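You operate a simulated robot arm through the tools that you are given. There is no shell and no other tool.

The job below is to be done with a simulated robot arm. You get a single attempt, and the scene is never put back.

JOB
Open the air valves on presses one and two and set each gauge to 3 bar.
Fine: touch no other control.

It is judged by the outcome, as a careful person would: the job done as asked, and still so three seconds after it is handed in. It fails if anything else is knocked over, pushed out of place, dropped, spilled or broken.

ROBOT AND FRAMES
A 6-joint arm with a two-finger gripper, fixed in place. Base frame: the origin is at the foot of the arm, x ahead of it, y to its left, z up. Readings come in m, rad, newtons and seconds.
Its first joint turns from -2.897 to 2.897 rad. Payload 2.45 kg.
The TCP is the grasp point between the finger pads, 0.02 m short of the fingertips. In the tool frame z runs along the fingers and y along their closing line. Largest opening 0.14 m; the body of the gripper starts 0.168 m behind the TCP.
Orientation is told as [roll, pitch, yaw] about the base's x, y, z axes, in that order, counted from this pose: with the fingers straight down and closing along the base's y, the tool's x points along the base's -x, its y along +y and its z along -z.

CONTROLS
- The arm moves only by the tool apply_moves. Its argument "rows" is a list of rows, each a list of 3 entries, a list of its own where there are three numbers: the shift along the tool's x, y, z in m, then the turn, a rotation vector about the tool's x, y, z in rad, then the opening, from 0 (shut) to 1 (fully open). In form: [[[x, y, z], [wx, wy, wz], grip], ...]. A call has 1 to 20 rows; each row is the pose to reach, as a shift and turn from the pose commanded when the call began, along the tool's axes at that moment. Each row takes 0.2 s and may step no farther than 0.05 m and 0.15 rad from the row before; otherwise, or with a gripper value out of range, the whole call is refused. A pose out of reach is approached as far as the arm can. The call stops where the force on the tool passes 40 N (or 10 N more than at its start, if that is more) or the arm is blocked; 0.2 s more then pass. The fingers move at their own pace (about 0.045 m/s each) and stop on an object; they squeeze with about 43 N. The grip force told is the motor's: it shows also when the fingers shut on nothing. Time passes only in rows, and 0.2 s behind the last, so rows that repeat a pose let the fingers close. It gives the time, the measured TCP pose, the force on the tool (base axes), the opening and the grip force at its end, in the units of the frame above (readings bear some noise), with the torque about the TCP (base axes, N m) and any sound that the robot's microphone picked up, and new pictures: "show" is both (left out), scene, wrist or none.
- Cameras (640 x 400 px; columns grow to the right, rows downward): "scene" is fixed at [0.22, -0.4891, 1.6681]; the picture's right is [-0.60, -0.80, 0.00], its down [-0.62, 0.47, -0.63] and it looks along [0.50, -0.38, -0.78] (base axes); focal length 214 px, centre (320, 200). "wrist" rides on the gripper at [0.078, 0.011, -0.209] in the tool frame; the picture's right is [-0.14, 0.99, 0.00], its down [-0.92, -0.13, -0.37] and it looks along [-0.37, -0.05, 0.93] (tool axes); focal length 280 px, centre (320, 200). There is no depth. A picture from a camera that has moved, and an enlarged one, comes with that camera's place and axes in the base frame and with its lens. The place of the scene camera against the robot may be out by one fixed shift of up to 0.025 m in any direction.
- inspect(camera, box): a new picture of the part [left, top, right, bottom] of that camera's present view, enlarged. The clock stands still meanwhile.
- sign_off(): hands the job in; it is judged then, once.

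Nothing tells you positions but the pictures and the camera data. Unless the task says otherwise, let go and move clear before handing in.

The tools are called after "Request:" as name(argument=value, ...) on one line, values as JSON. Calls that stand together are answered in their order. apply_moves: Moves the arm, as the interface text tells. Its arguments: {"type":"object","properties":{"rows":{"type":"array"},"show":{"type":"string","enum":["both","scene","wrist","none"]}},"required":["rows"]} The other tools are called the same way: inspect (camera, box) takes an enlarged picture of a part of a camera's view; sign_off () hands the job in.

At the start:

```text
time_s: 0.0
tool_pos: [0.5024, -0.4746, 1.3919]
tool_rot: [0.001, 0.0, 0.0]
ft_force: [-0.1, 0.0, -0.5]
torque: [-0.01, -0.01, 0.02]
finger_gap: 0.1401
finger_force: 0.0
```

scene: 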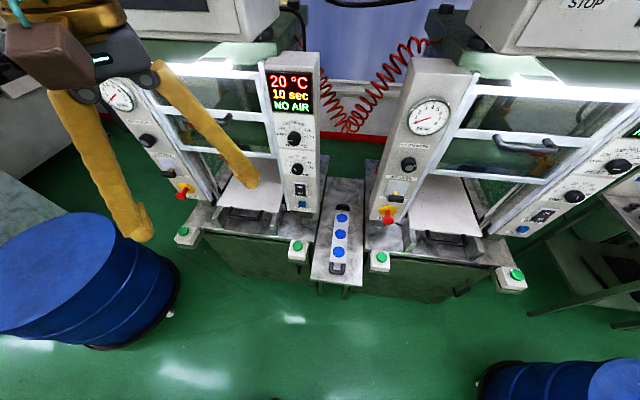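
wrist: 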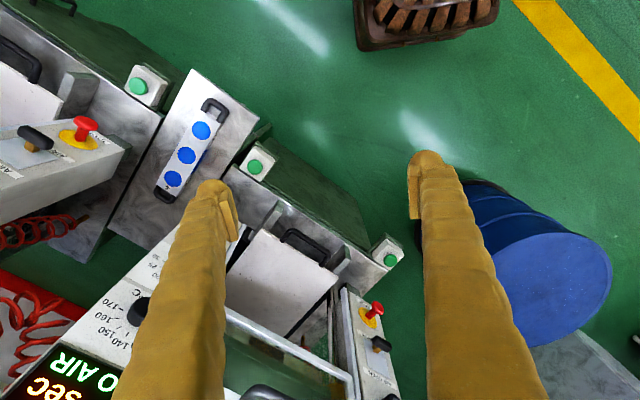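

I see two presses with gauges, knobs and a small lever valve near each red emergency button; I'll look closer at every panel before moving anything.

Request:
inspect(camera="scene", box=[80, 60, 240, 220])

Request:
inspect(camera="scene", box=[350, 60, 480, 240])

Request:
inspect(camera="scene", box=[250, 50, 370, 220])

Request:
inspect(camera="scene", box=[480, 120, 640, 260])

Request:
inspect(camera="wrist", box=[0, 80, 200, 400])

Request:
inspect(camera="wrist", box=[220, 250, 440, 400])

Request:
inspect(camera="scene", box=[0, 0, 640, 100])

```text
2.50 times, centred on (160, 140) of scene
camera zoom: at [0.22, -0.4891, 1.6681], right [-0.6, -0.8, 0.0], down [-0.62, 0.47, -0.63], along [0.5, -0.38, -0.78], focal length 536 px, centre (720, 350)
```

zoom: 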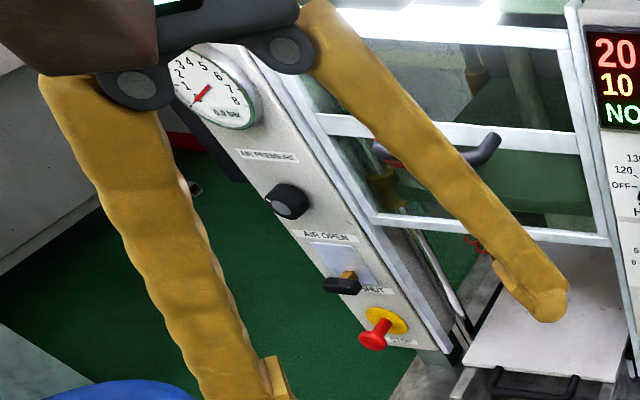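

```text
2.22 times, centred on (415, 150) of scene
camera zoom: at [0.22, -0.4891, 1.6681], right [-0.6, -0.8, 0.0], down [-0.62, 0.47, -0.63], along [0.5, -0.38, -0.78], focal length 477 px, centre (109, 311)
```

zoom: 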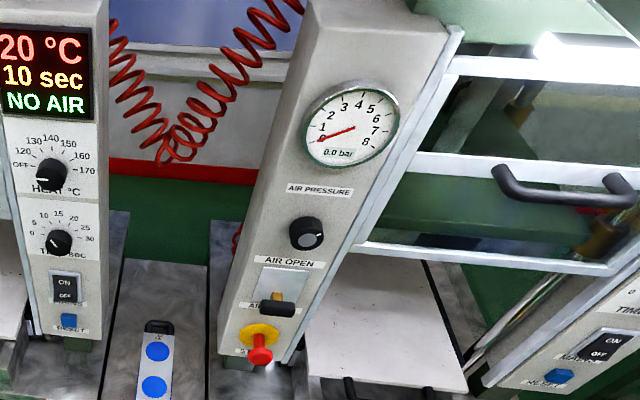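

```text
2.35 times, centred on (310, 135) of scene
camera zoom: at [0.22, -0.4891, 1.6681], right [-0.6, -0.8, 0.0], down [-0.62, 0.47, -0.63], along [0.5, -0.38, -0.78], focal length 505 px, centre (344, 353)
```

zoom: 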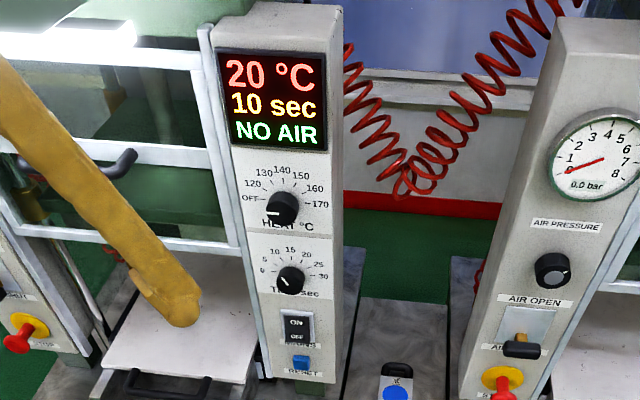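

```text
2.86 times, centred on (560, 190) of scene
camera zoom: at [0.22, -0.4891, 1.6681], right [-0.6, -0.8, 0.0], down [-0.62, 0.47, -0.63], along [0.5, -0.38, -0.78], focal length 613 px, centre (-366, 229)
```

zoom: 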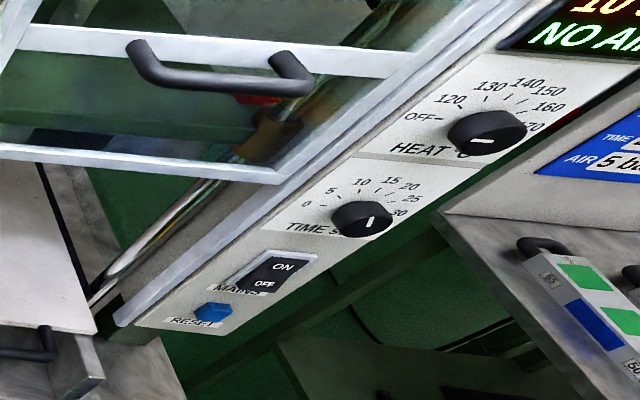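

```text
1.25 times, centred on (100, 240) of wrist
camera zoom: at [0.4251, -0.4646, 1.5998], right [0.14, 0.99, 0.0], down [0.92, -0.13, 0.37], along [0.37, -0.05, -0.93], focal length 350 px, centre (595, 150)
```

zoom: 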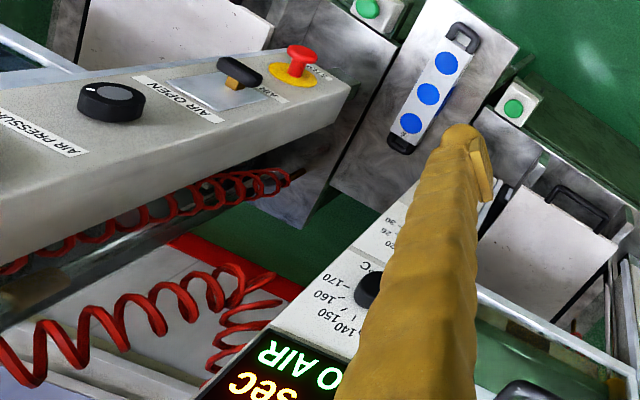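

```text
2.67 times, centred on (330, 325) of wrist
camera zoom: at [0.4251, -0.4646, 1.5998], right [0.14, 0.99, 0.0], down [0.92, -0.13, 0.37], along [0.37, -0.05, -0.93], focal length 748 px, centre (293, -133)
```

zoom: 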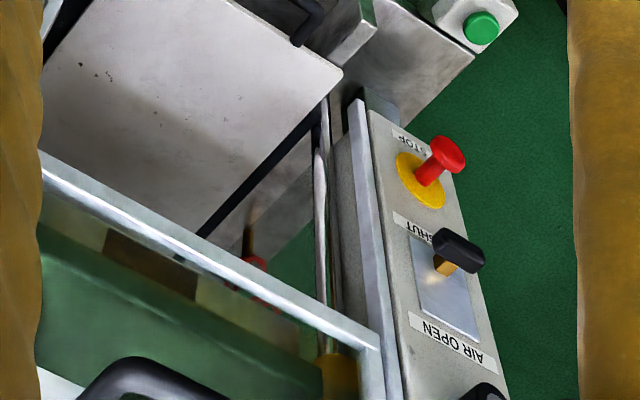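

```text
1.00 times, centred on (320, 50) of scene (not enlarged: the box is as wide or as high as the picture)
camera zoom: at [0.22, -0.4891, 1.6681], right [-0.6, -0.8, 0.0], down [-0.62, 0.47, -0.63], along [0.5, -0.38, -0.78], focal length 214 px, centre (320, 350)
```

zoom: 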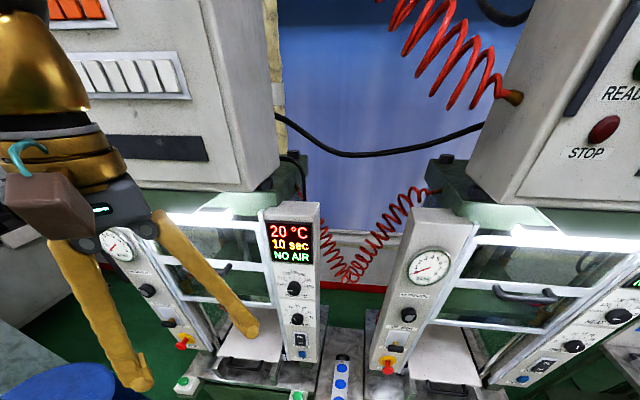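

Both presses show 0 bar with their levers at the SHUT end. I'll check for press numbers on the box between them, the blue sign at the right edge and the upper cabinets.

Request:
inspect(camera="scene", box=[570, 120, 640, 260])

Request:
inspect(camera="scene", box=[300, 190, 400, 300])

Request:
inspect(camera="scene", box=[520, 0, 640, 80])

Request:
inspect(camera="scene", box=[460, 340, 640, 400])

Request:
inspect(camera="wrist", box=[130, 60, 290, 220])

Request:
inspect(camera="wrist", box=[340, 0, 640, 200])

```text
2.86 times, centred on (605, 190) of scene
camera zoom: at [0.22, -0.4891, 1.6681], right [-0.6, -0.8, 0.0], down [-0.62, 0.47, -0.63], along [0.5, -0.38, -0.78], focal length 613 px, centre (-494, 229)
```

zoom: 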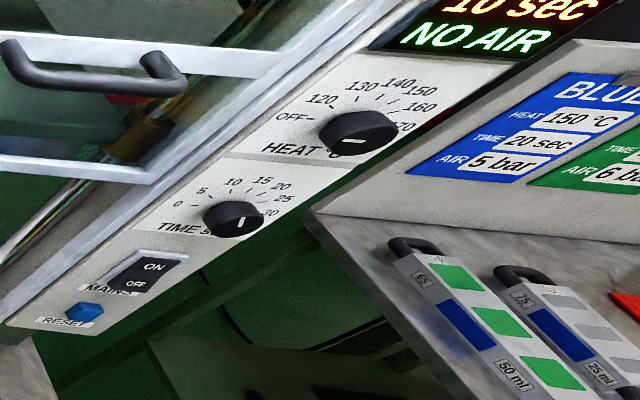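

```text
3.64 times, centred on (350, 245) of scene
camera zoom: at [0.22, -0.4891, 1.6681], right [-0.6, -0.8, 0.0], down [-0.62, 0.47, -0.63], along [0.5, -0.38, -0.78], focal length 780 px, centre (211, 36)
```

zoom: 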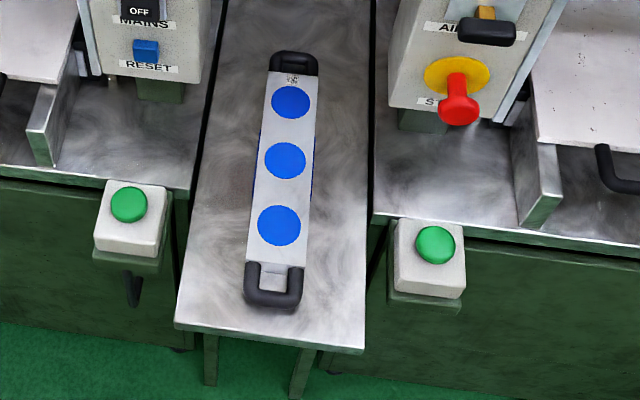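

```text
5.00 times, centred on (580, 40) of scene
camera zoom: at [0.22, -0.4891, 1.6681], right [-0.6, -0.8, 0.0], down [-0.62, 0.47, -0.63], along [0.5, -0.38, -0.78], focal length 1072 px, centre (-980, 1000)
```

zoom: 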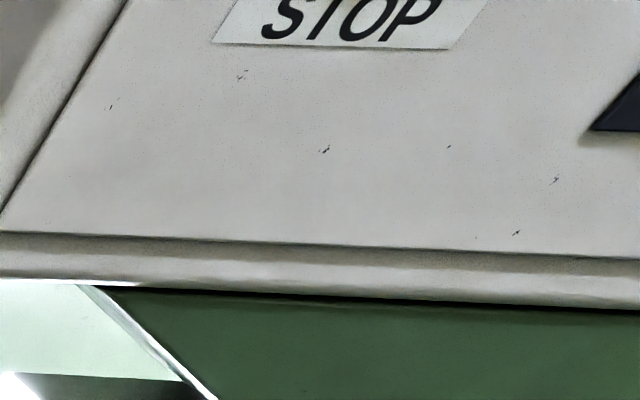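

```text
3.56 times, centred on (550, 370) of scene
camera zoom: at [0.22, -0.4891, 1.6681], right [-0.6, -0.8, 0.0], down [-0.62, 0.47, -0.63], along [0.5, -0.38, -0.78], focal length 763 px, centre (-498, -404)
```

zoom: 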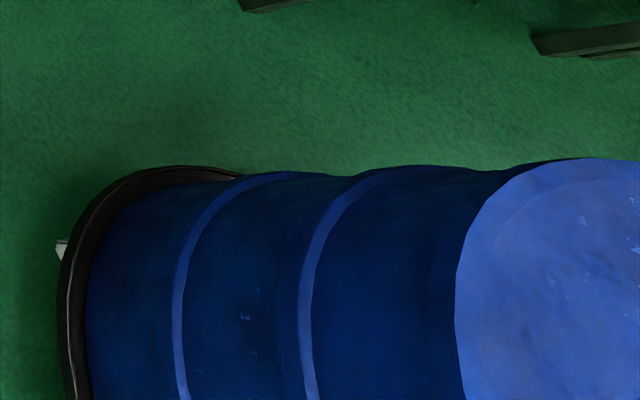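

```text
2.50 times, centred on (210, 140) of wrist
camera zoom: at [0.4251, -0.4646, 1.5998], right [0.14, 0.99, 0.0], down [0.92, -0.13, 0.37], along [0.37, -0.05, -0.93], focal length 701 px, centre (595, 350)
```

zoom: 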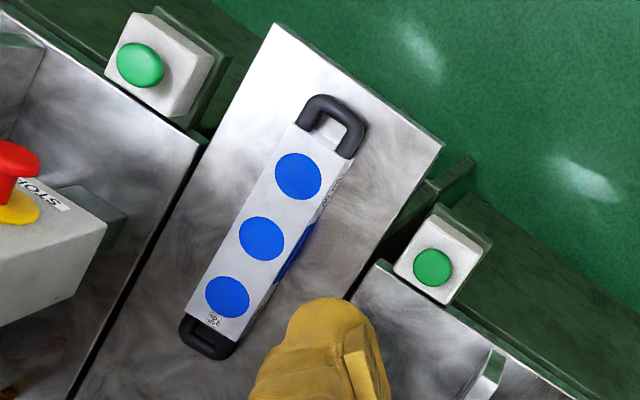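

```text
2.00 times, centred on (490, 100) of wrist
camera zoom: at [0.4251, -0.4646, 1.5998], right [0.14, 0.99, 0.0], down [0.92, -0.13, 0.37], along [0.37, -0.05, -0.93], focal length 561 px, centre (-20, 400)
```

zoom: 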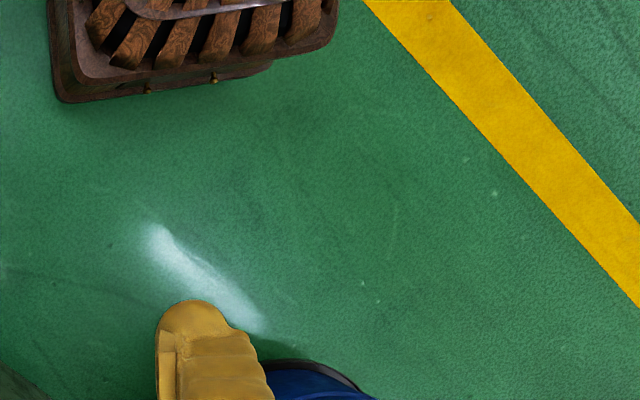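

There appear to be just these two presses (a settings board and moulds are on the bench to the right). I'll turn the tool about the vertical to face the presses squarely and take wrist views for triangulating the levers and knobs.

Request:
apply_moves(rows=[[[0.02, 0, -0.01], [0, 0, 0.129], 1], [[0.04, 0, -0.02], [0, 0, 0.258], 1], [[0.06, 0, -0.03], [0, 0, 0.387], 1], [[0.08, 0, -0.04], [0, 0, 0.516], 1], [[0.1, 0, -0.05], [0, 0, 0.6435], 1]], show="both")

```text
time_s: 1.2
tool_pos: [0.4022, -0.4749, 1.4411]
tool_rot: [0.0, 0.0, -0.645]
ft_force: [-1.1, 0.8, -0.4]
torque: [0.03, 0.0, -0.02]
finger_gap: 0.1399
finger_force: 0.0
camera wrist: at [0.3471, -0.4195, 1.6494], right [0.71, 0.71, 0.0], down [0.66, -0.66, 0.37], along [0.26, -0.26, -0.93], focal length 280 px, centre (320, 200)
```

scene: 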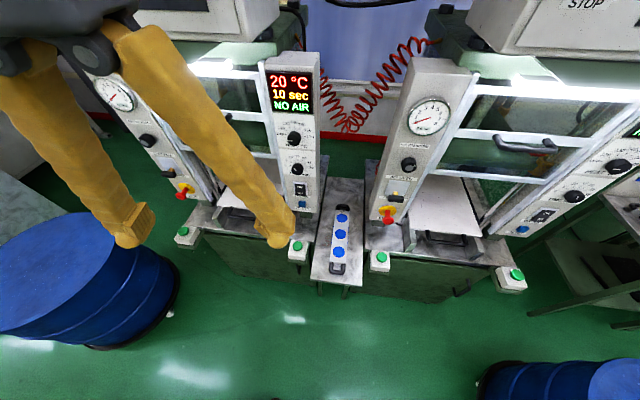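
wrist: 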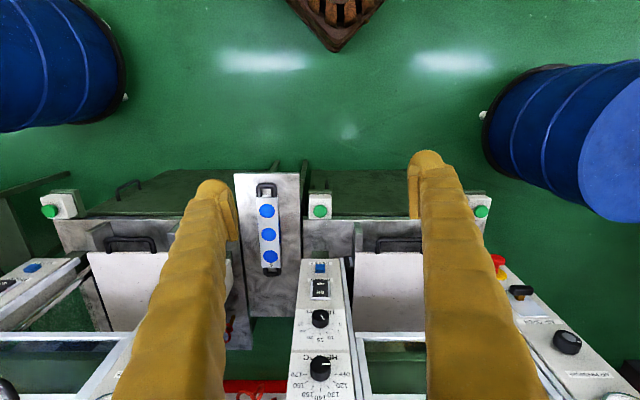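

The press row runs along about (0.71, 0.71), so I'll face it with yaw ≈ −0.785. Next I'll shift in front of the left press and tilt to view its panel.

Request:
apply_moves(rows=[[[0.003, 0.045, 0], [0, 0, 0.0176], 1], [[0.006, 0.09, 0], [0, 0, 0.035], 1], [[0.009, 0.135, 0], [0, 0, 0.053], 1], [[0.012, 0.18, 0], [0, 0, 0.07], 1], [[0.015, 0.225, 0], [0, 0, 0.088], 1], [[0.018, 0.27, 0], [0, 0, 0.106], 1], [[0.021, 0.315, 0], [0, 0, 0.123], 1], [[0.021, 0.357, 0], [0, 0, 0.1409], 1]], show="wrist")

Request:
apply_moves(rows=[[[0.01, 0, 0], [0, -0.12, 0], 1], [[0.02, 0, 0], [0, -0.24, 0], 1], [[0.03, 0, 0], [0, -0.36, 0], 1], [[0.04, 0, 0], [0, -0.48, 0], 1], [[0.05, 0, 0], [0, -0.6, 0], 1]], show="both")

```text
time_s: 3.0
tool_pos: [0.5996, -0.1778, 1.4421]
tool_rot: [-0.002, -0.001, -0.785]
ft_force: [-0.1, 0.4, -0.8]
torque: [-0.04, -0.01, 0.02]
finger_gap: 0.1401
finger_force: 0.1
camera wrist: at [0.5526, -0.1151, 1.6506], right [0.8, 0.6, 0.0], down [0.56, -0.74, 0.37], along [0.22, -0.29, -0.93], focal length 280 px, centre (320, 200)
```

wrist: 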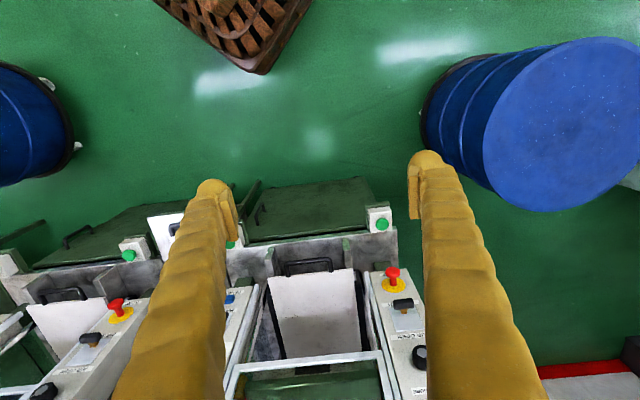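

```text
time_s: 4.2
tool_pos: [0.5659, -0.1419, 1.4423]
tool_rot: [0.0, -0.598, -0.786]
ft_force: [-0.3, -0.3, 0.2]
torque: [0.03, 0.0, -0.01]
finger_gap: 0.1401
finger_force: 0.1
camera wrist: at [0.4444, -0.0051, 1.5692], right [0.78, 0.62, 0.08], down [0.3, -0.48, 0.82], along [0.55, -0.62, -0.56], focal length 280 px, centre (320, 200)
```

scene: 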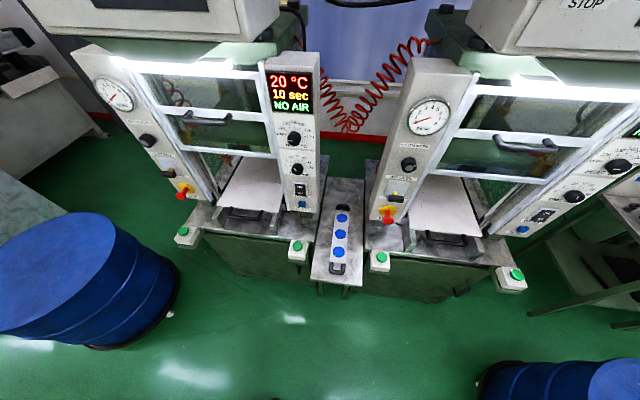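
wrist: 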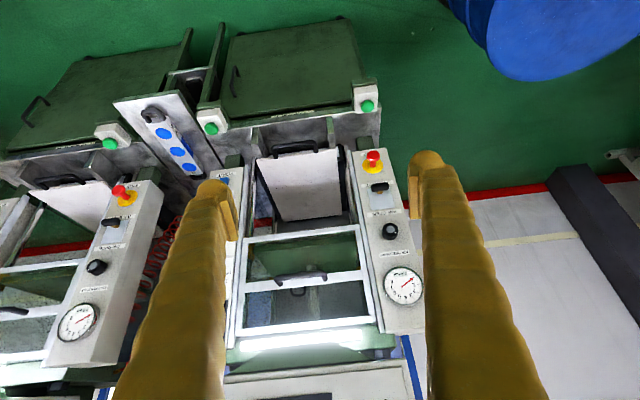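

I have a good view of both panels now. I'll zoom in for exact pixel positions.

Request:
inspect(camera="wrist", box=[340, 140, 440, 320])

Request:
inspect(camera="wrist", box=[40, 170, 200, 350])

Request:
inspect(camera="scene", box=[80, 60, 220, 220])

```text
2.22 times, centred on (390, 230) of wrist
camera zoom: at [0.4444, -0.0051, 1.5692], right [0.78, 0.62, 0.08], down [0.3, -0.48, 0.82], along [0.55, -0.62, -0.56], focal length 623 px, centre (164, 133)
```

zoom: 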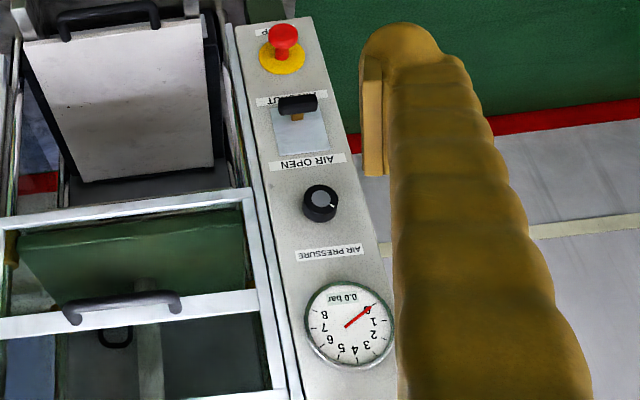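

```text
2.22 times, centred on (120, 260) of wrist
camera zoom: at [0.4444, -0.0051, 1.5692], right [0.78, 0.62, 0.08], down [0.3, -0.48, 0.82], along [0.55, -0.62, -0.56], focal length 623 px, centre (764, 67)
```

zoom: 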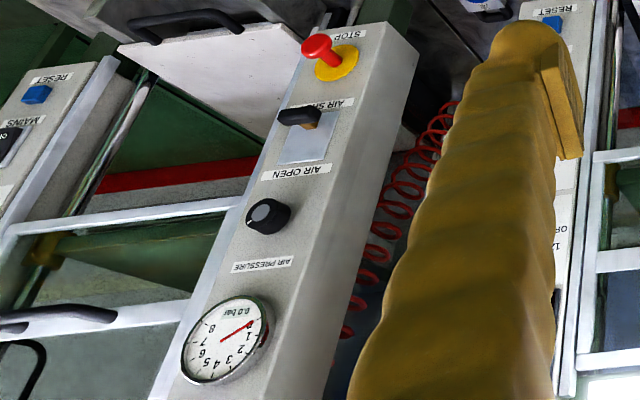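

```text
2.50 times, centred on (150, 140) of scene
camera zoom: at [0.22, -0.4891, 1.6681], right [-0.6, -0.8, 0.0], down [-0.62, 0.47, -0.63], along [0.5, -0.38, -0.78], focal length 536 px, centre (745, 350)
```

zoom: 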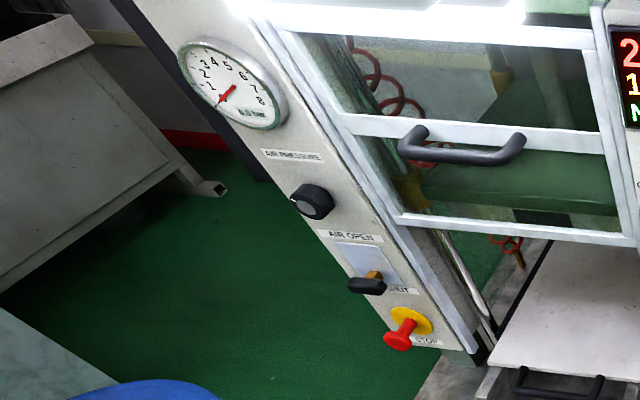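

The panels are vertical, at about 1.02 m along (0.71, −0.71). The left lever is near (1.02, −0.39, 1.10), its knob near (1.01, −0.38, 1.247), and the right ones are about 0.83 m along the row. Next I'll bring the tool horizontal in front of the left panel, well clear, for a close look.

Request:
apply_moves(rows=[[[-0.0077, 0.0163, 0.0378], [0, -0.108, 0], 1], [[-0.0154, 0.0325, 0.0757], [0, -0.216, 0], 1], [[-0.023, 0.0488, 0.1135], [0, -0.324, 0], 1], [[-0.0307, 0.065, 0.1513], [0, -0.432, 0], 1], [[-0.0384, 0.0813, 0.1892], [0, -0.54, 0], 1], [[-0.0461, 0.0975, 0.227], [0, -0.648, 0], 1], [[-0.0537, 0.1138, 0.2648], [0, -0.756, 0], 1], [[-0.0614, 0.13, 0.3027], [0, -0.864, 0], 1], [[-0.0691, 0.1463, 0.3405], [0, -0.9708, 0], 1]], show="both")

```text
time_s: 6.2
tool_pos: [0.8448, -0.2134, 1.1983]
tool_rot: [2.672, -1.569, 2.828]
ft_force: [0.6, 0.0, 0.5]
torque: [-0.01, 0.02, 0.02]
finger_gap: 0.14
finger_force: 0.1
camera wrist: at [0.7052, -0.0586, 1.1197], right [0.7, 0.7, 0.14], down [-0.35, 0.17, 0.92], along [0.62, -0.69, 0.37], focal length 280 px, centre (320, 200)
```

scene: 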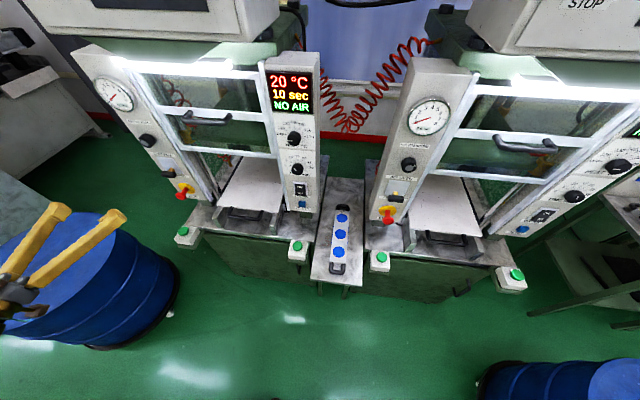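
wrist: 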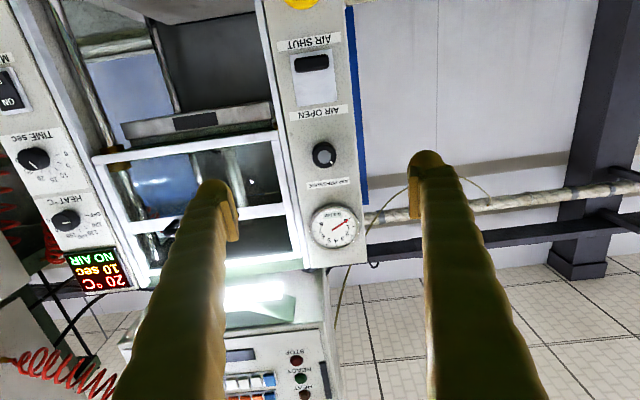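

Request:
inspect(camera="wrist", box=[250, 0, 410, 130])

Request:
inspect(camera="wrist", box=[260, 120, 400, 270])

Request:
inspect(camera="scene", box=[130, 110, 220, 210])

```text
3.08 times, centred on (330, 65) of wrist
camera zoom: at [0.7052, -0.0586, 1.1197], right [0.7, 0.7, 0.14], down [-0.35, 0.17, 0.92], along [0.62, -0.69, 0.37], focal length 863 px, centre (289, 615)
```

zoom: 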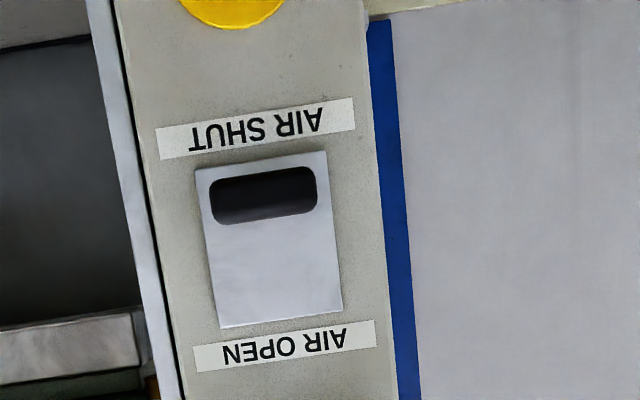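

```text
2.67 times, centred on (330, 195) of wrist
camera zoom: at [0.7052, -0.0586, 1.1197], right [0.7, 0.7, 0.14], down [-0.35, 0.17, 0.92], along [0.62, -0.69, 0.37], focal length 748 px, centre (293, 213)
```

zoom: 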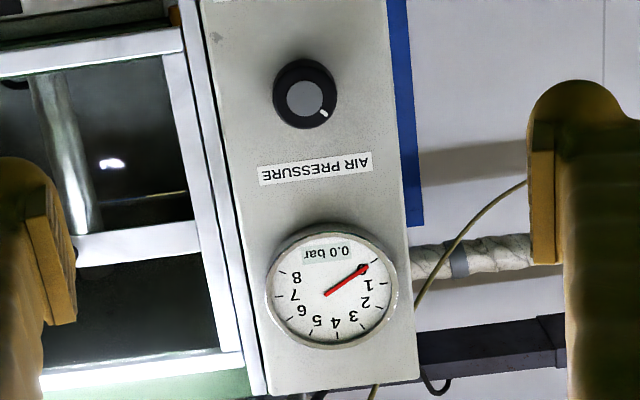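

```text
4.00 times, centred on (175, 160) of scene
camera zoom: at [0.22, -0.4891, 1.6681], right [-0.6, -0.8, 0.0], down [-0.62, 0.47, -0.63], along [0.5, -0.38, -0.78], focal length 858 px, centre (900, 360)
```

zoom: 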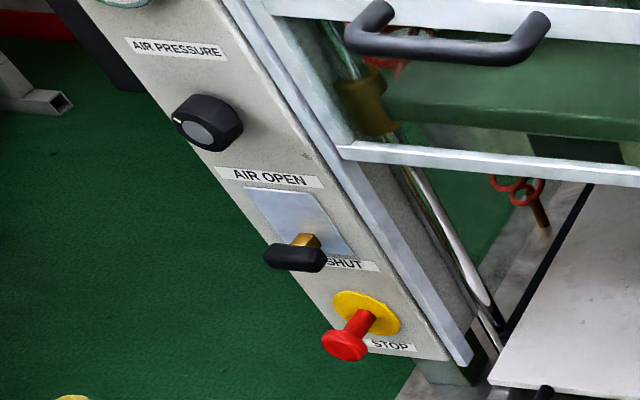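

The black lever bar sits low on its plate at about (1.035, −0.399, 1.086), with the panel about 2.7 cm behind it. I'll shut the fingers and come down level with the gap between the lever and the E-stop, still clear of the panel, to check alignment.

Request:
apply_moves(rows=[[[0.04, 0.001, 0.01], [0, 0, 0], 0], [[0.08, 0.002, 0.02], [0, 0, 0], 0], [[0.12, 0.003, 0.03], [0, 0, 0], 0], [[0.158, 0.0035, 0.05], [0, 0, 0], 0], [[0.158, 0.0035, 0.05], [0, 0, 0], 0], [[0.158, 0.0035, 0.05], [0, 0, 0], 0], [[0.158, 0.0035, 0.05], [0, 0, 0], 0], [[0.158, 0.0035, 0.05], [0, 0, 0], 0]], show="both")

```text
time_s: 8.0
tool_pos: [0.8821, -0.2461, 1.0405]
tool_rot: [1.872, -1.57, -2.655]
ft_force: [0.3, -0.5, -0.1]
torque: [0.01, 0.01, 0.0]
finger_gap: 0.0
finger_force: 16.4
camera wrist: at [0.7426, -0.0911, 0.9618], right [0.7, 0.7, 0.14], down [-0.35, 0.17, 0.92], along [0.62, -0.69, 0.37], focal length 280 px, centre (320, 200)
```

scene: 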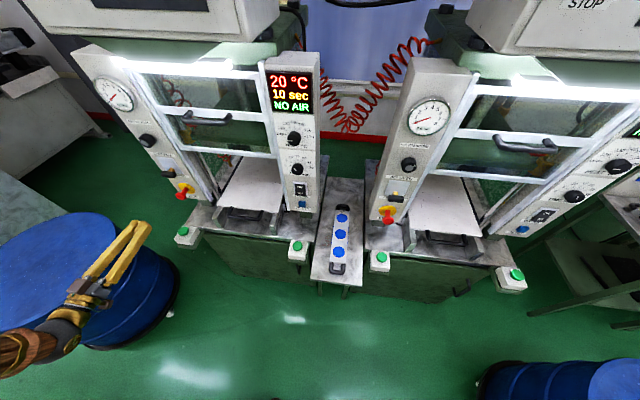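
wrist: 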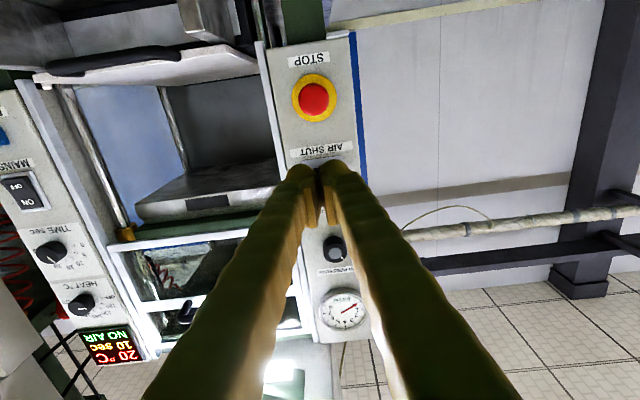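

The fingers are shut and aligned: the E-stop cap is at z≈0.974 and the fingers are at z≈1.04, below the lever bar (bottom ≈1.073). I'll go straight in beneath the lever.

Request:
apply_moves(rows=[[[0, 0, 0.045], [0, 0, 0], 0], [[0, 0, 0.09], [0, 0, 0], 0], [[0, 0, 0.13], [0, 0, 0], 0], [[0, 0, 0.16], [0, 0, 0], 0], [[0, 0, 0.185], [0, 0, 0], 0], [[0, 0, 0.198], [0, 0, 0], 0], [[0, 0, 0.205], [0, 0, 0], 0]], show="both")

Request:
inspect(camera="scene", box=[110, 120, 230, 230])

```text
time_s: 9.6
tool_pos: [1.0285, -0.3907, 1.0421]
tool_rot: [3.09, -1.571, 2.41]
ft_force: [0.0, 0.4, -0.4]
torque: [0.05, 0.03, -0.01]
finger_gap: 0.0
finger_force: 29.8
camera wrist: at [0.8881, -0.2366, 0.9628], right [0.7, 0.7, 0.14], down [-0.35, 0.17, 0.92], along [0.62, -0.69, 0.37], focal length 280 px, centre (320, 200)
```

scene: 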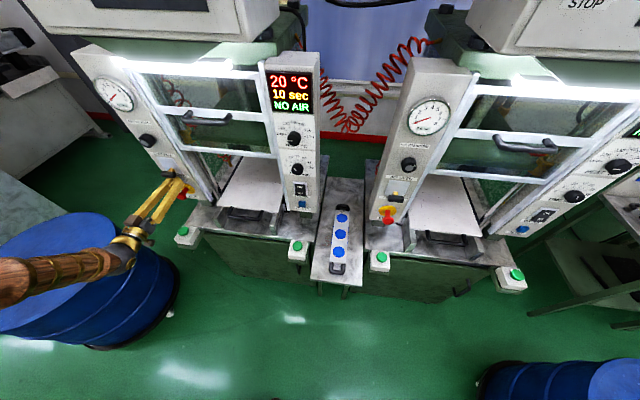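
wrist: 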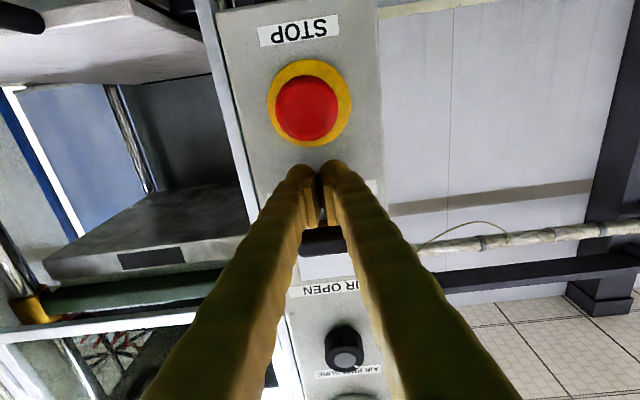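

```text
3.64 times, centred on (170, 175) of scene
camera zoom: at [0.22, -0.4891, 1.6681], right [-0.6, -0.8, 0.0], down [-0.62, 0.47, -0.63], along [0.5, -0.38, -0.78], focal length 780 px, centre (866, 291)
```

zoom: 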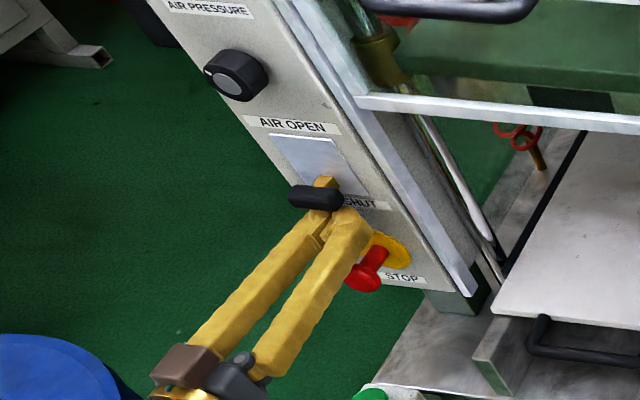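

The fingertips are now under the bar without touching it. I'll push straight up slowly.

Request:
apply_moves(rows=[[[-0.01, 0, 0], [0, 0, 0], 0], [[-0.018, 0, 0], [0, 0, 0], 0], [[-0.025, 0, 0], [0, 0, 0], 0], [[-0.032, 0, 0], [0, 0, 0], 0], [[-0.039, 0, 0], [0, 0, 0], 0], [[-0.046, 0, 0], [0, 0, 0], 0]], show="both")

Request:
inspect(camera="scene", box=[80, 70, 230, 230])

```text
time_s: 11.0
tool_pos: [1.0271, -0.3921, 1.0887]
tool_rot: [2.058, -1.571, -2.844]
ft_force: [-0.2, 0.0, 0.2]
torque: [0.04, -0.02, 0.02]
finger_gap: 0.0001
finger_force: 29.6
camera wrist: at [0.8879, -0.2365, 1.0089], right [0.7, 0.7, 0.14], down [-0.35, 0.17, 0.92], along [0.62, -0.69, 0.37], focal length 280 px, centre (320, 200)
```

scene: 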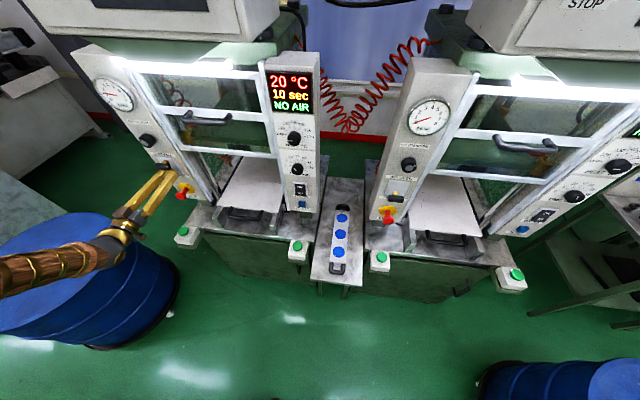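
wrist: 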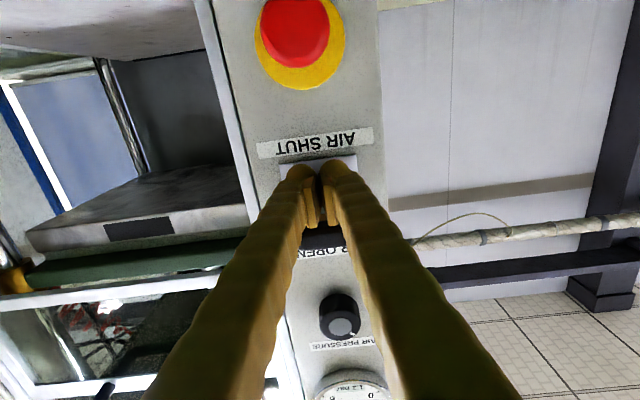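

```text
2.50 times, centred on (155, 150) of scene
camera zoom: at [0.22, -0.4891, 1.6681], right [-0.6, -0.8, 0.0], down [-0.62, 0.47, -0.63], along [0.5, -0.38, -0.78], focal length 536 px, centre (732, 325)
```

zoom: 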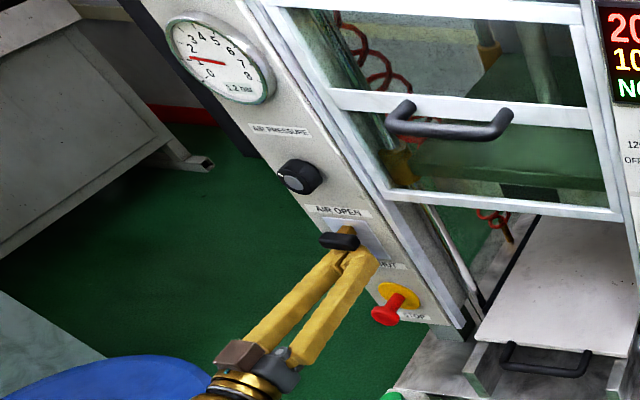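

The lever moved up and the gauge rose to 1.2 bar. I'll push on gently to the end of its travel to be sure it is fully open.

Request:
apply_moves(rows=[[[-0.004, 0, 0], [0, 0, 0], 0], [[-0.008, 0, 0], [0, 0, 0], 0], [[-0.012, 0, 0], [0, 0, 0], 0], [[-0.016, 0, 0], [0, 0, 0], 0]], show="wrist")

Request:
inspect(camera="scene", box=[80, 70, 230, 230])

Request:
inspect(camera="scene", box=[250, 50, 370, 220])

```text
time_s: 12.0
tool_pos: [1.0261, -0.3917, 1.0956]
tool_rot: [-0.352, -1.561, -0.431]
ft_force: [-1.7, 0.1, -11.9]
torque: [0.13, 0.03, -0.03]
finger_gap: 0.0061
finger_force: 29.5
stopped in row 4: the force on the tool passed its limit at 44 N (the readings are from after the stop); the commanded pose is now the measured one
camera wrist: at [0.8863, -0.2359, 1.0182], right [0.7, 0.7, 0.13], down [-0.34, 0.17, 0.92], along [0.63, -0.69, 0.36], focal length 280 px, centre (320, 200)
```

wrist: 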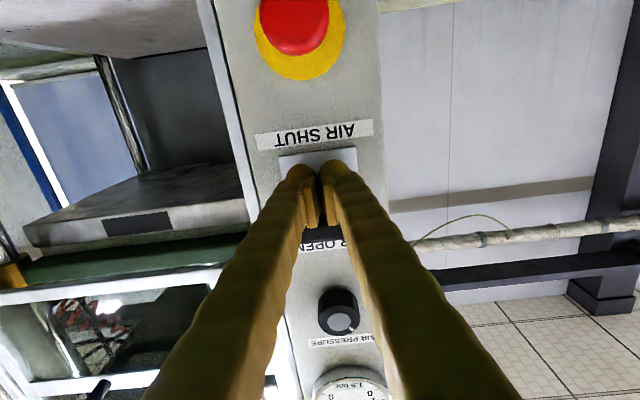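

```text
2.50 times, centred on (155, 150) of scene
camera zoom: at [0.22, -0.4891, 1.6681], right [-0.6, -0.8, 0.0], down [-0.62, 0.47, -0.63], along [0.5, -0.38, -0.78], focal length 536 px, centre (732, 325)
```

zoom: 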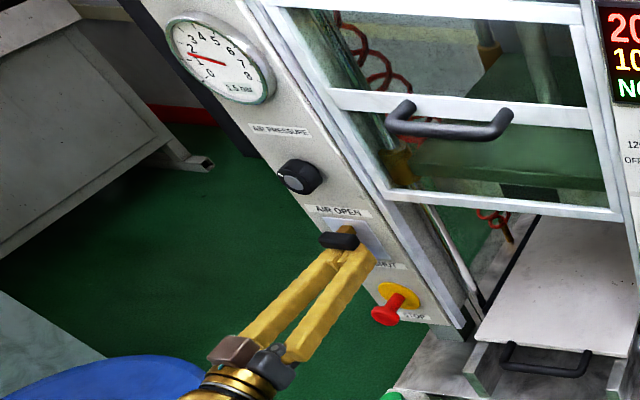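

```text
2.35 times, centred on (310, 135) of scene
camera zoom: at [0.22, -0.4891, 1.6681], right [-0.6, -0.8, 0.0], down [-0.62, 0.47, -0.63], along [0.5, -0.38, -0.78], focal length 505 px, centre (344, 353)
```

zoom: 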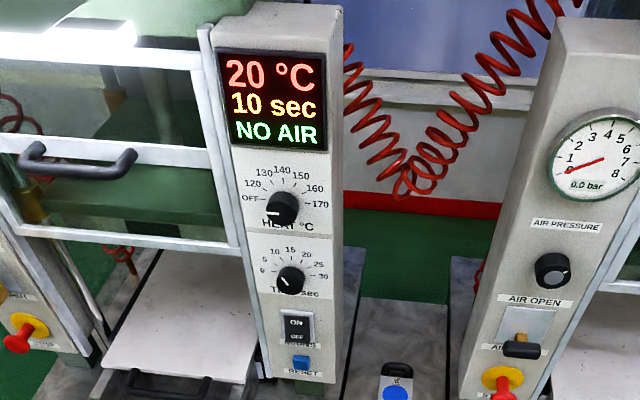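

The lever reached its stop (44 N halt) and the gauge reads 1.5 bar with the valve open. I'll ease down, back straight out, then open the fingers and rise to knob height.

Request:
apply_moves(rows=[[[0.006, 0, 0], [0, 0, 0], 0], [[0.008, 0, -0.01], [0, 0, 0], 0], [[0.008, 0, -0.05], [0, -0.005, 0], 0], [[0.008, 0, -0.095], [0, -0.01, 0], 0], [[0.008, 0, -0.14], [0, -0.01, 0], 0], [[0.008, 0, -0.185], [0, -0.01, 0], 0.3], [[-0.03, 0, -0.21], [0, -0.01, 0], 0.65], [[-0.075, 0, -0.21], [0, -0.01, 0], 0.65], [[-0.12, 0, -0.21], [0, -0.01, 0], 0.65], [[-0.135, 0, -0.21], [0, -0.01, 0], 0.65], [[-0.135, 0, -0.21], [0, -0.01, 0], 0.65]], show="both")

Request:
inspect(camera="scene", box=[80, 70, 230, 230])

Request:
inspect(camera="wrist", box=[250, 60, 410, 260])

```text
time_s: 14.4
tool_pos: [0.879, -0.2434, 1.234]
tool_rot: [-2.229, -1.567, 1.443]
ft_force: [0.1, -0.8, -0.6]
torque: [0.01, 0.0, 0.05]
finger_gap: 0.0906
finger_force: 0.0
camera wrist: at [0.7397, -0.0891, 1.1549], right [0.7, 0.7, 0.13], down [-0.35, 0.17, 0.92], along [0.62, -0.69, 0.37], focal length 280 px, centre (320, 200)
```

scene: 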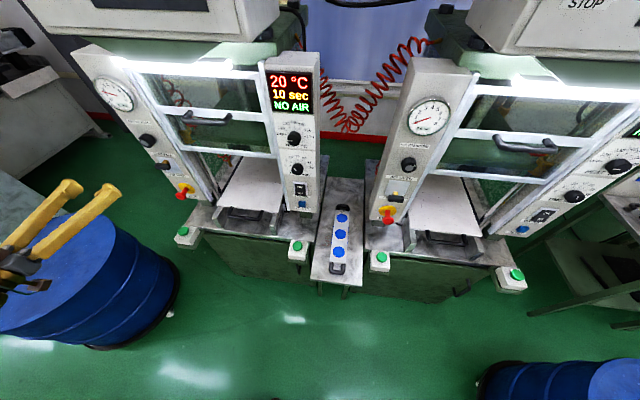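
wrist: 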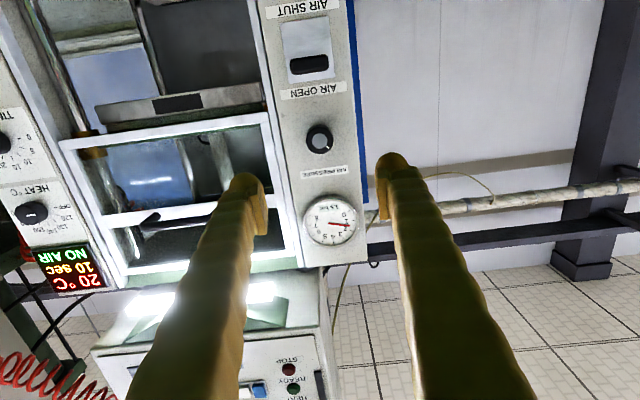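

```text
2.50 times, centred on (155, 150) of scene
camera zoom: at [0.22, -0.4891, 1.6681], right [-0.6, -0.8, 0.0], down [-0.62, 0.47, -0.63], along [0.5, -0.38, -0.78], focal length 536 px, centre (732, 325)
```

zoom: 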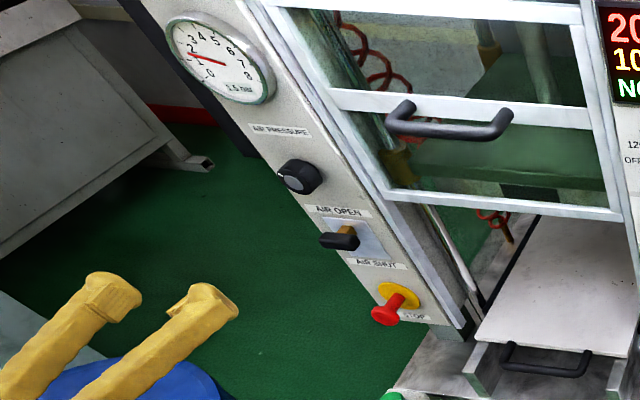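

```text
2.00 times, centred on (330, 160) of wrist
camera zoom: at [0.7397, -0.0891, 1.1549], right [0.7, 0.7, 0.13], down [-0.35, 0.17, 0.92], along [0.62, -0.69, 0.37], focal length 561 px, centre (300, 280)
```

zoom: 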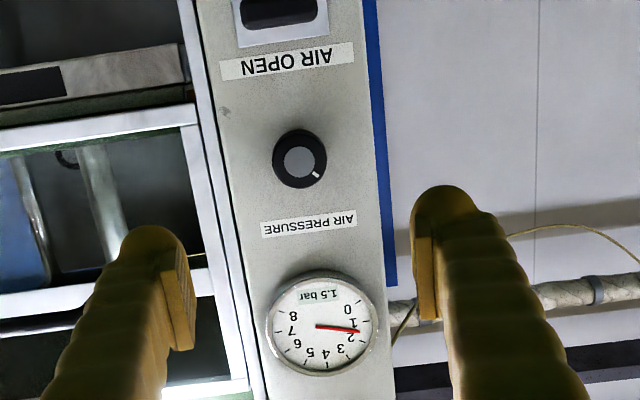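

The lever stays up and the gauge holds 1.5 bar; the knob centre is at u≈0.449, z≈1.229. I'll narrow the fingers to about 66 mm and slide in around the knob.

Request:
apply_moves(rows=[[[0.004, -0.0005, 0.03], [0, 0, 0], 0.47], [[0.0045, -0.0005, 0.07], [0, -0.003, 0], 0.47], [[0.0045, -0.0005, 0.11], [0, -0.003, 0], 0.47], [[0.0045, -0.0005, 0.15], [0, -0.003, 0], 0.47], [[0.0045, -0.0005, 0.18], [0, -0.003, 0], 0.47], [[0.0045, -0.0005, 0.2], [0, -0.003, 0], 0.47], [[0.0045, -0.0005, 0.213], [0, -0.003, 0], 0.47]], show="both")

Request:
inspect(camera="scene", box=[80, 70, 230, 230])

Request:
inspect(camera="wrist", box=[220, 60, 420, 360])

```text
time_s: 16.0
tool_pos: [1.0297, -0.3958, 1.2305]
tool_rot: [-2.624, -1.566, 1.839]
ft_force: [0.5, -0.4, -0.4]
torque: [0.02, -0.03, 0.01]
finger_gap: 0.066
finger_force: 0.0
camera wrist: at [0.8906, -0.2401, 1.1503], right [0.7, 0.7, 0.13], down [-0.35, 0.17, 0.92], along [0.62, -0.69, 0.37], focal length 280 px, centre (320, 200)
```

scene: 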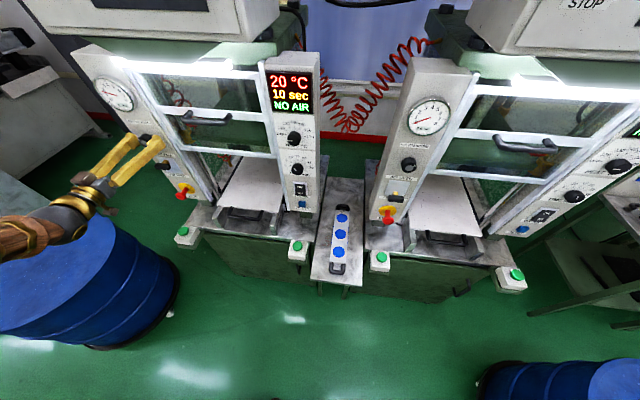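
wrist: 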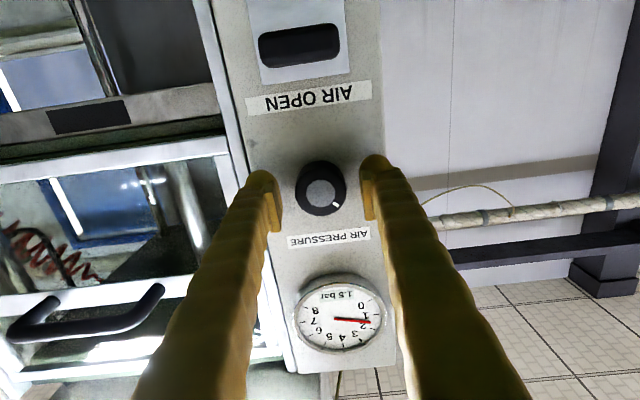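

```text
2.50 times, centred on (155, 150) of scene
camera zoom: at [0.22, -0.4891, 1.6681], right [-0.6, -0.8, 0.0], down [-0.62, 0.47, -0.63], along [0.5, -0.38, -0.78], focal length 536 px, centre (732, 325)
```

zoom: 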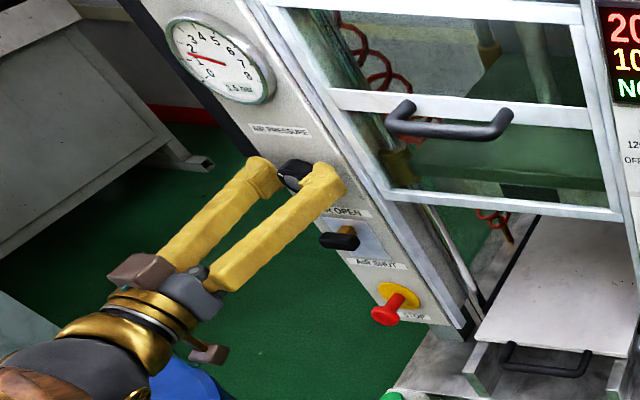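

```text
1.33 times, centred on (320, 210) of wrist
camera zoom: at [0.8906, -0.2401, 1.1503], right [0.7, 0.7, 0.13], down [-0.35, 0.17, 0.92], along [0.62, -0.69, 0.37], focal length 374 px, centre (320, 187)
```

zoom: 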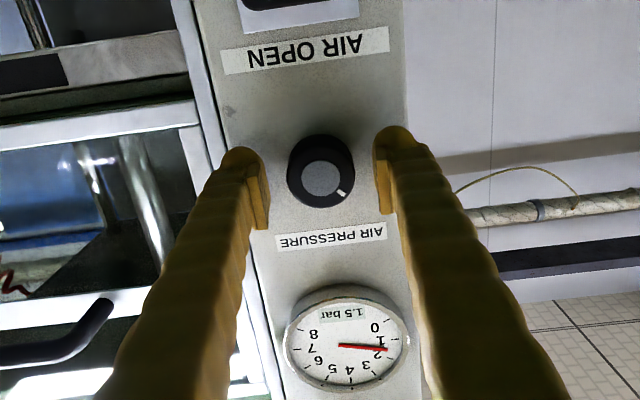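

The fingers straddle the knob and the gauge is readable in the wrist view. I'll drop 3 mm to centre, grip the knob, and try a small clockwise turn.

Request:
apply_moves(rows=[[[0.003, 0, 0], [0, 0, 0], 0.47], [[0.003, 0, 0], [0, 0, 0], 0], [[0.003, 0, 0], [0, 0, 0], 0], [[0.003, 0, 0], [0, 0, 0], 0], [[0.003, 0, 0], [0, 0, 0], 0]], show="wrist")

Request:
apply_moves(rows=[[[0, 0, 0], [0, 0, 0.1], 0], [[0, 0, 0], [0, 0, 0.2], 0], [[0, 0, 0], [0, 0, 0.2], 0]], show="both")

Request:
inspect(camera="wrist", box=[220, 60, 420, 360])

Request:
inspect(camera="scene", box=[80, 70, 180, 130])

```text
time_s: 17.2
tool_pos: [1.0317, -0.395, 1.2278]
tool_rot: [-2.647, -1.564, 1.863]
ft_force: [17.9, 3.4, 2.5]
torque: [0.02, -0.01, 0.16]
finger_gap: 0.0399
finger_force: 44.7
camera wrist: at [0.8909, -0.2396, 1.1469], right [0.7, 0.7, 0.13], down [-0.35, 0.17, 0.92], along [0.62, -0.69, 0.37], focal length 280 px, centre (320, 200)
```

wrist: 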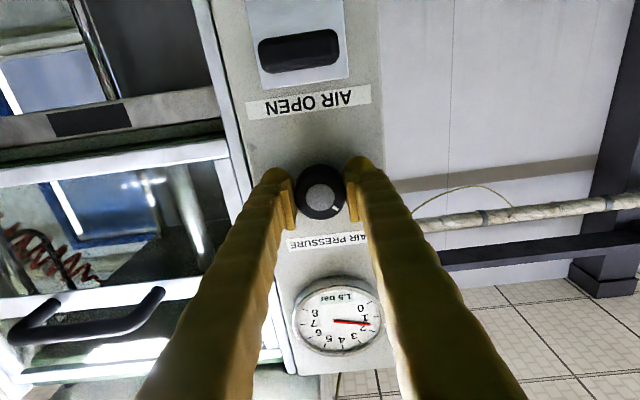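

```text
time_s: 18.2
tool_pos: [1.0304, -0.3939, 1.227]
tool_rot: [1.598, -1.373, -2.381]
ft_force: [8.9, -4.5, -2.0]
torque: [0.01, 0.06, 0.04]
finger_gap: 0.0397
finger_force: 44.9
stopped in row 3: the force on the tool passed its limit at 41 N (the readings are from after the stop); the commanded pose is now the measured one
camera wrist: at [0.9018, -0.2286, 1.1506], right [0.66, 0.67, 0.33], down [-0.48, 0.05, 0.88], along [0.57, -0.74, 0.35], focal length 280 px, centre (320, 200)
```

scene: 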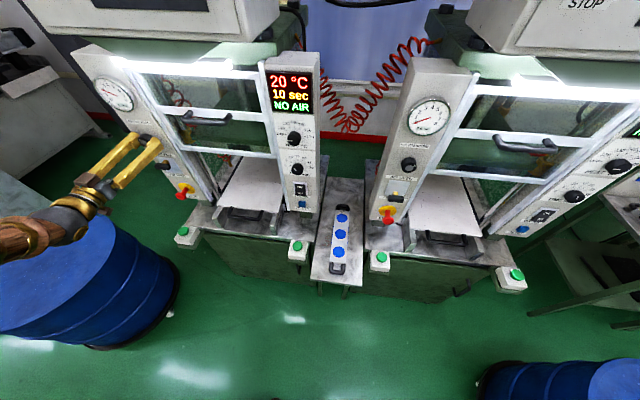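
wrist: 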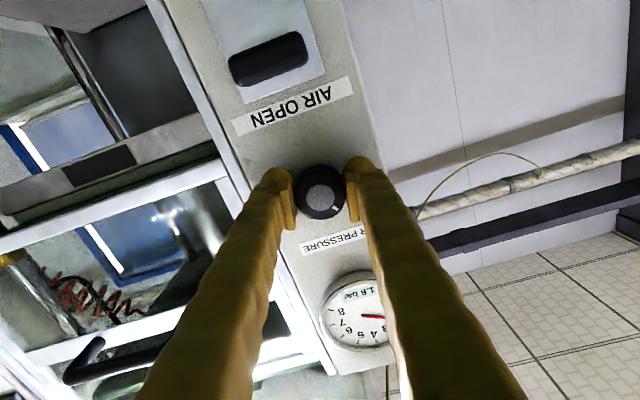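

```text
1.33 times, centred on (320, 210) of wrist
camera zoom: at [0.9018, -0.2286, 1.1506], right [0.66, 0.67, 0.33], down [-0.48, 0.05, 0.88], along [0.57, -0.74, 0.35], focal length 374 px, centre (320, 187)
```

zoom: 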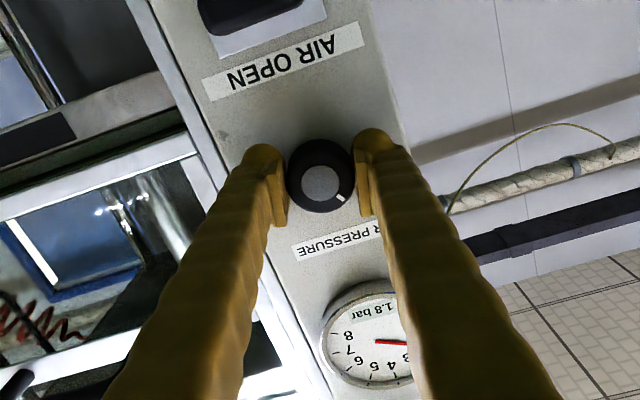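

```text
6.40 times, centred on (130, 100) of scene
camera zoom: at [0.22, -0.4891, 1.6681], right [-0.6, -0.8, 0.0], down [-0.62, 0.47, -0.63], along [0.5, -0.38, -0.78], focal length 1373 px, centre (1536, 840)
```

zoom: 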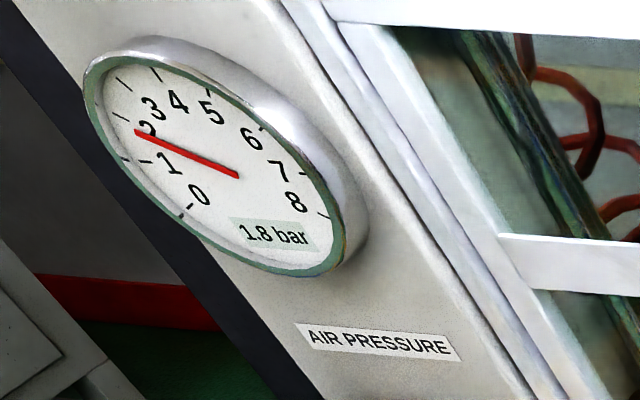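

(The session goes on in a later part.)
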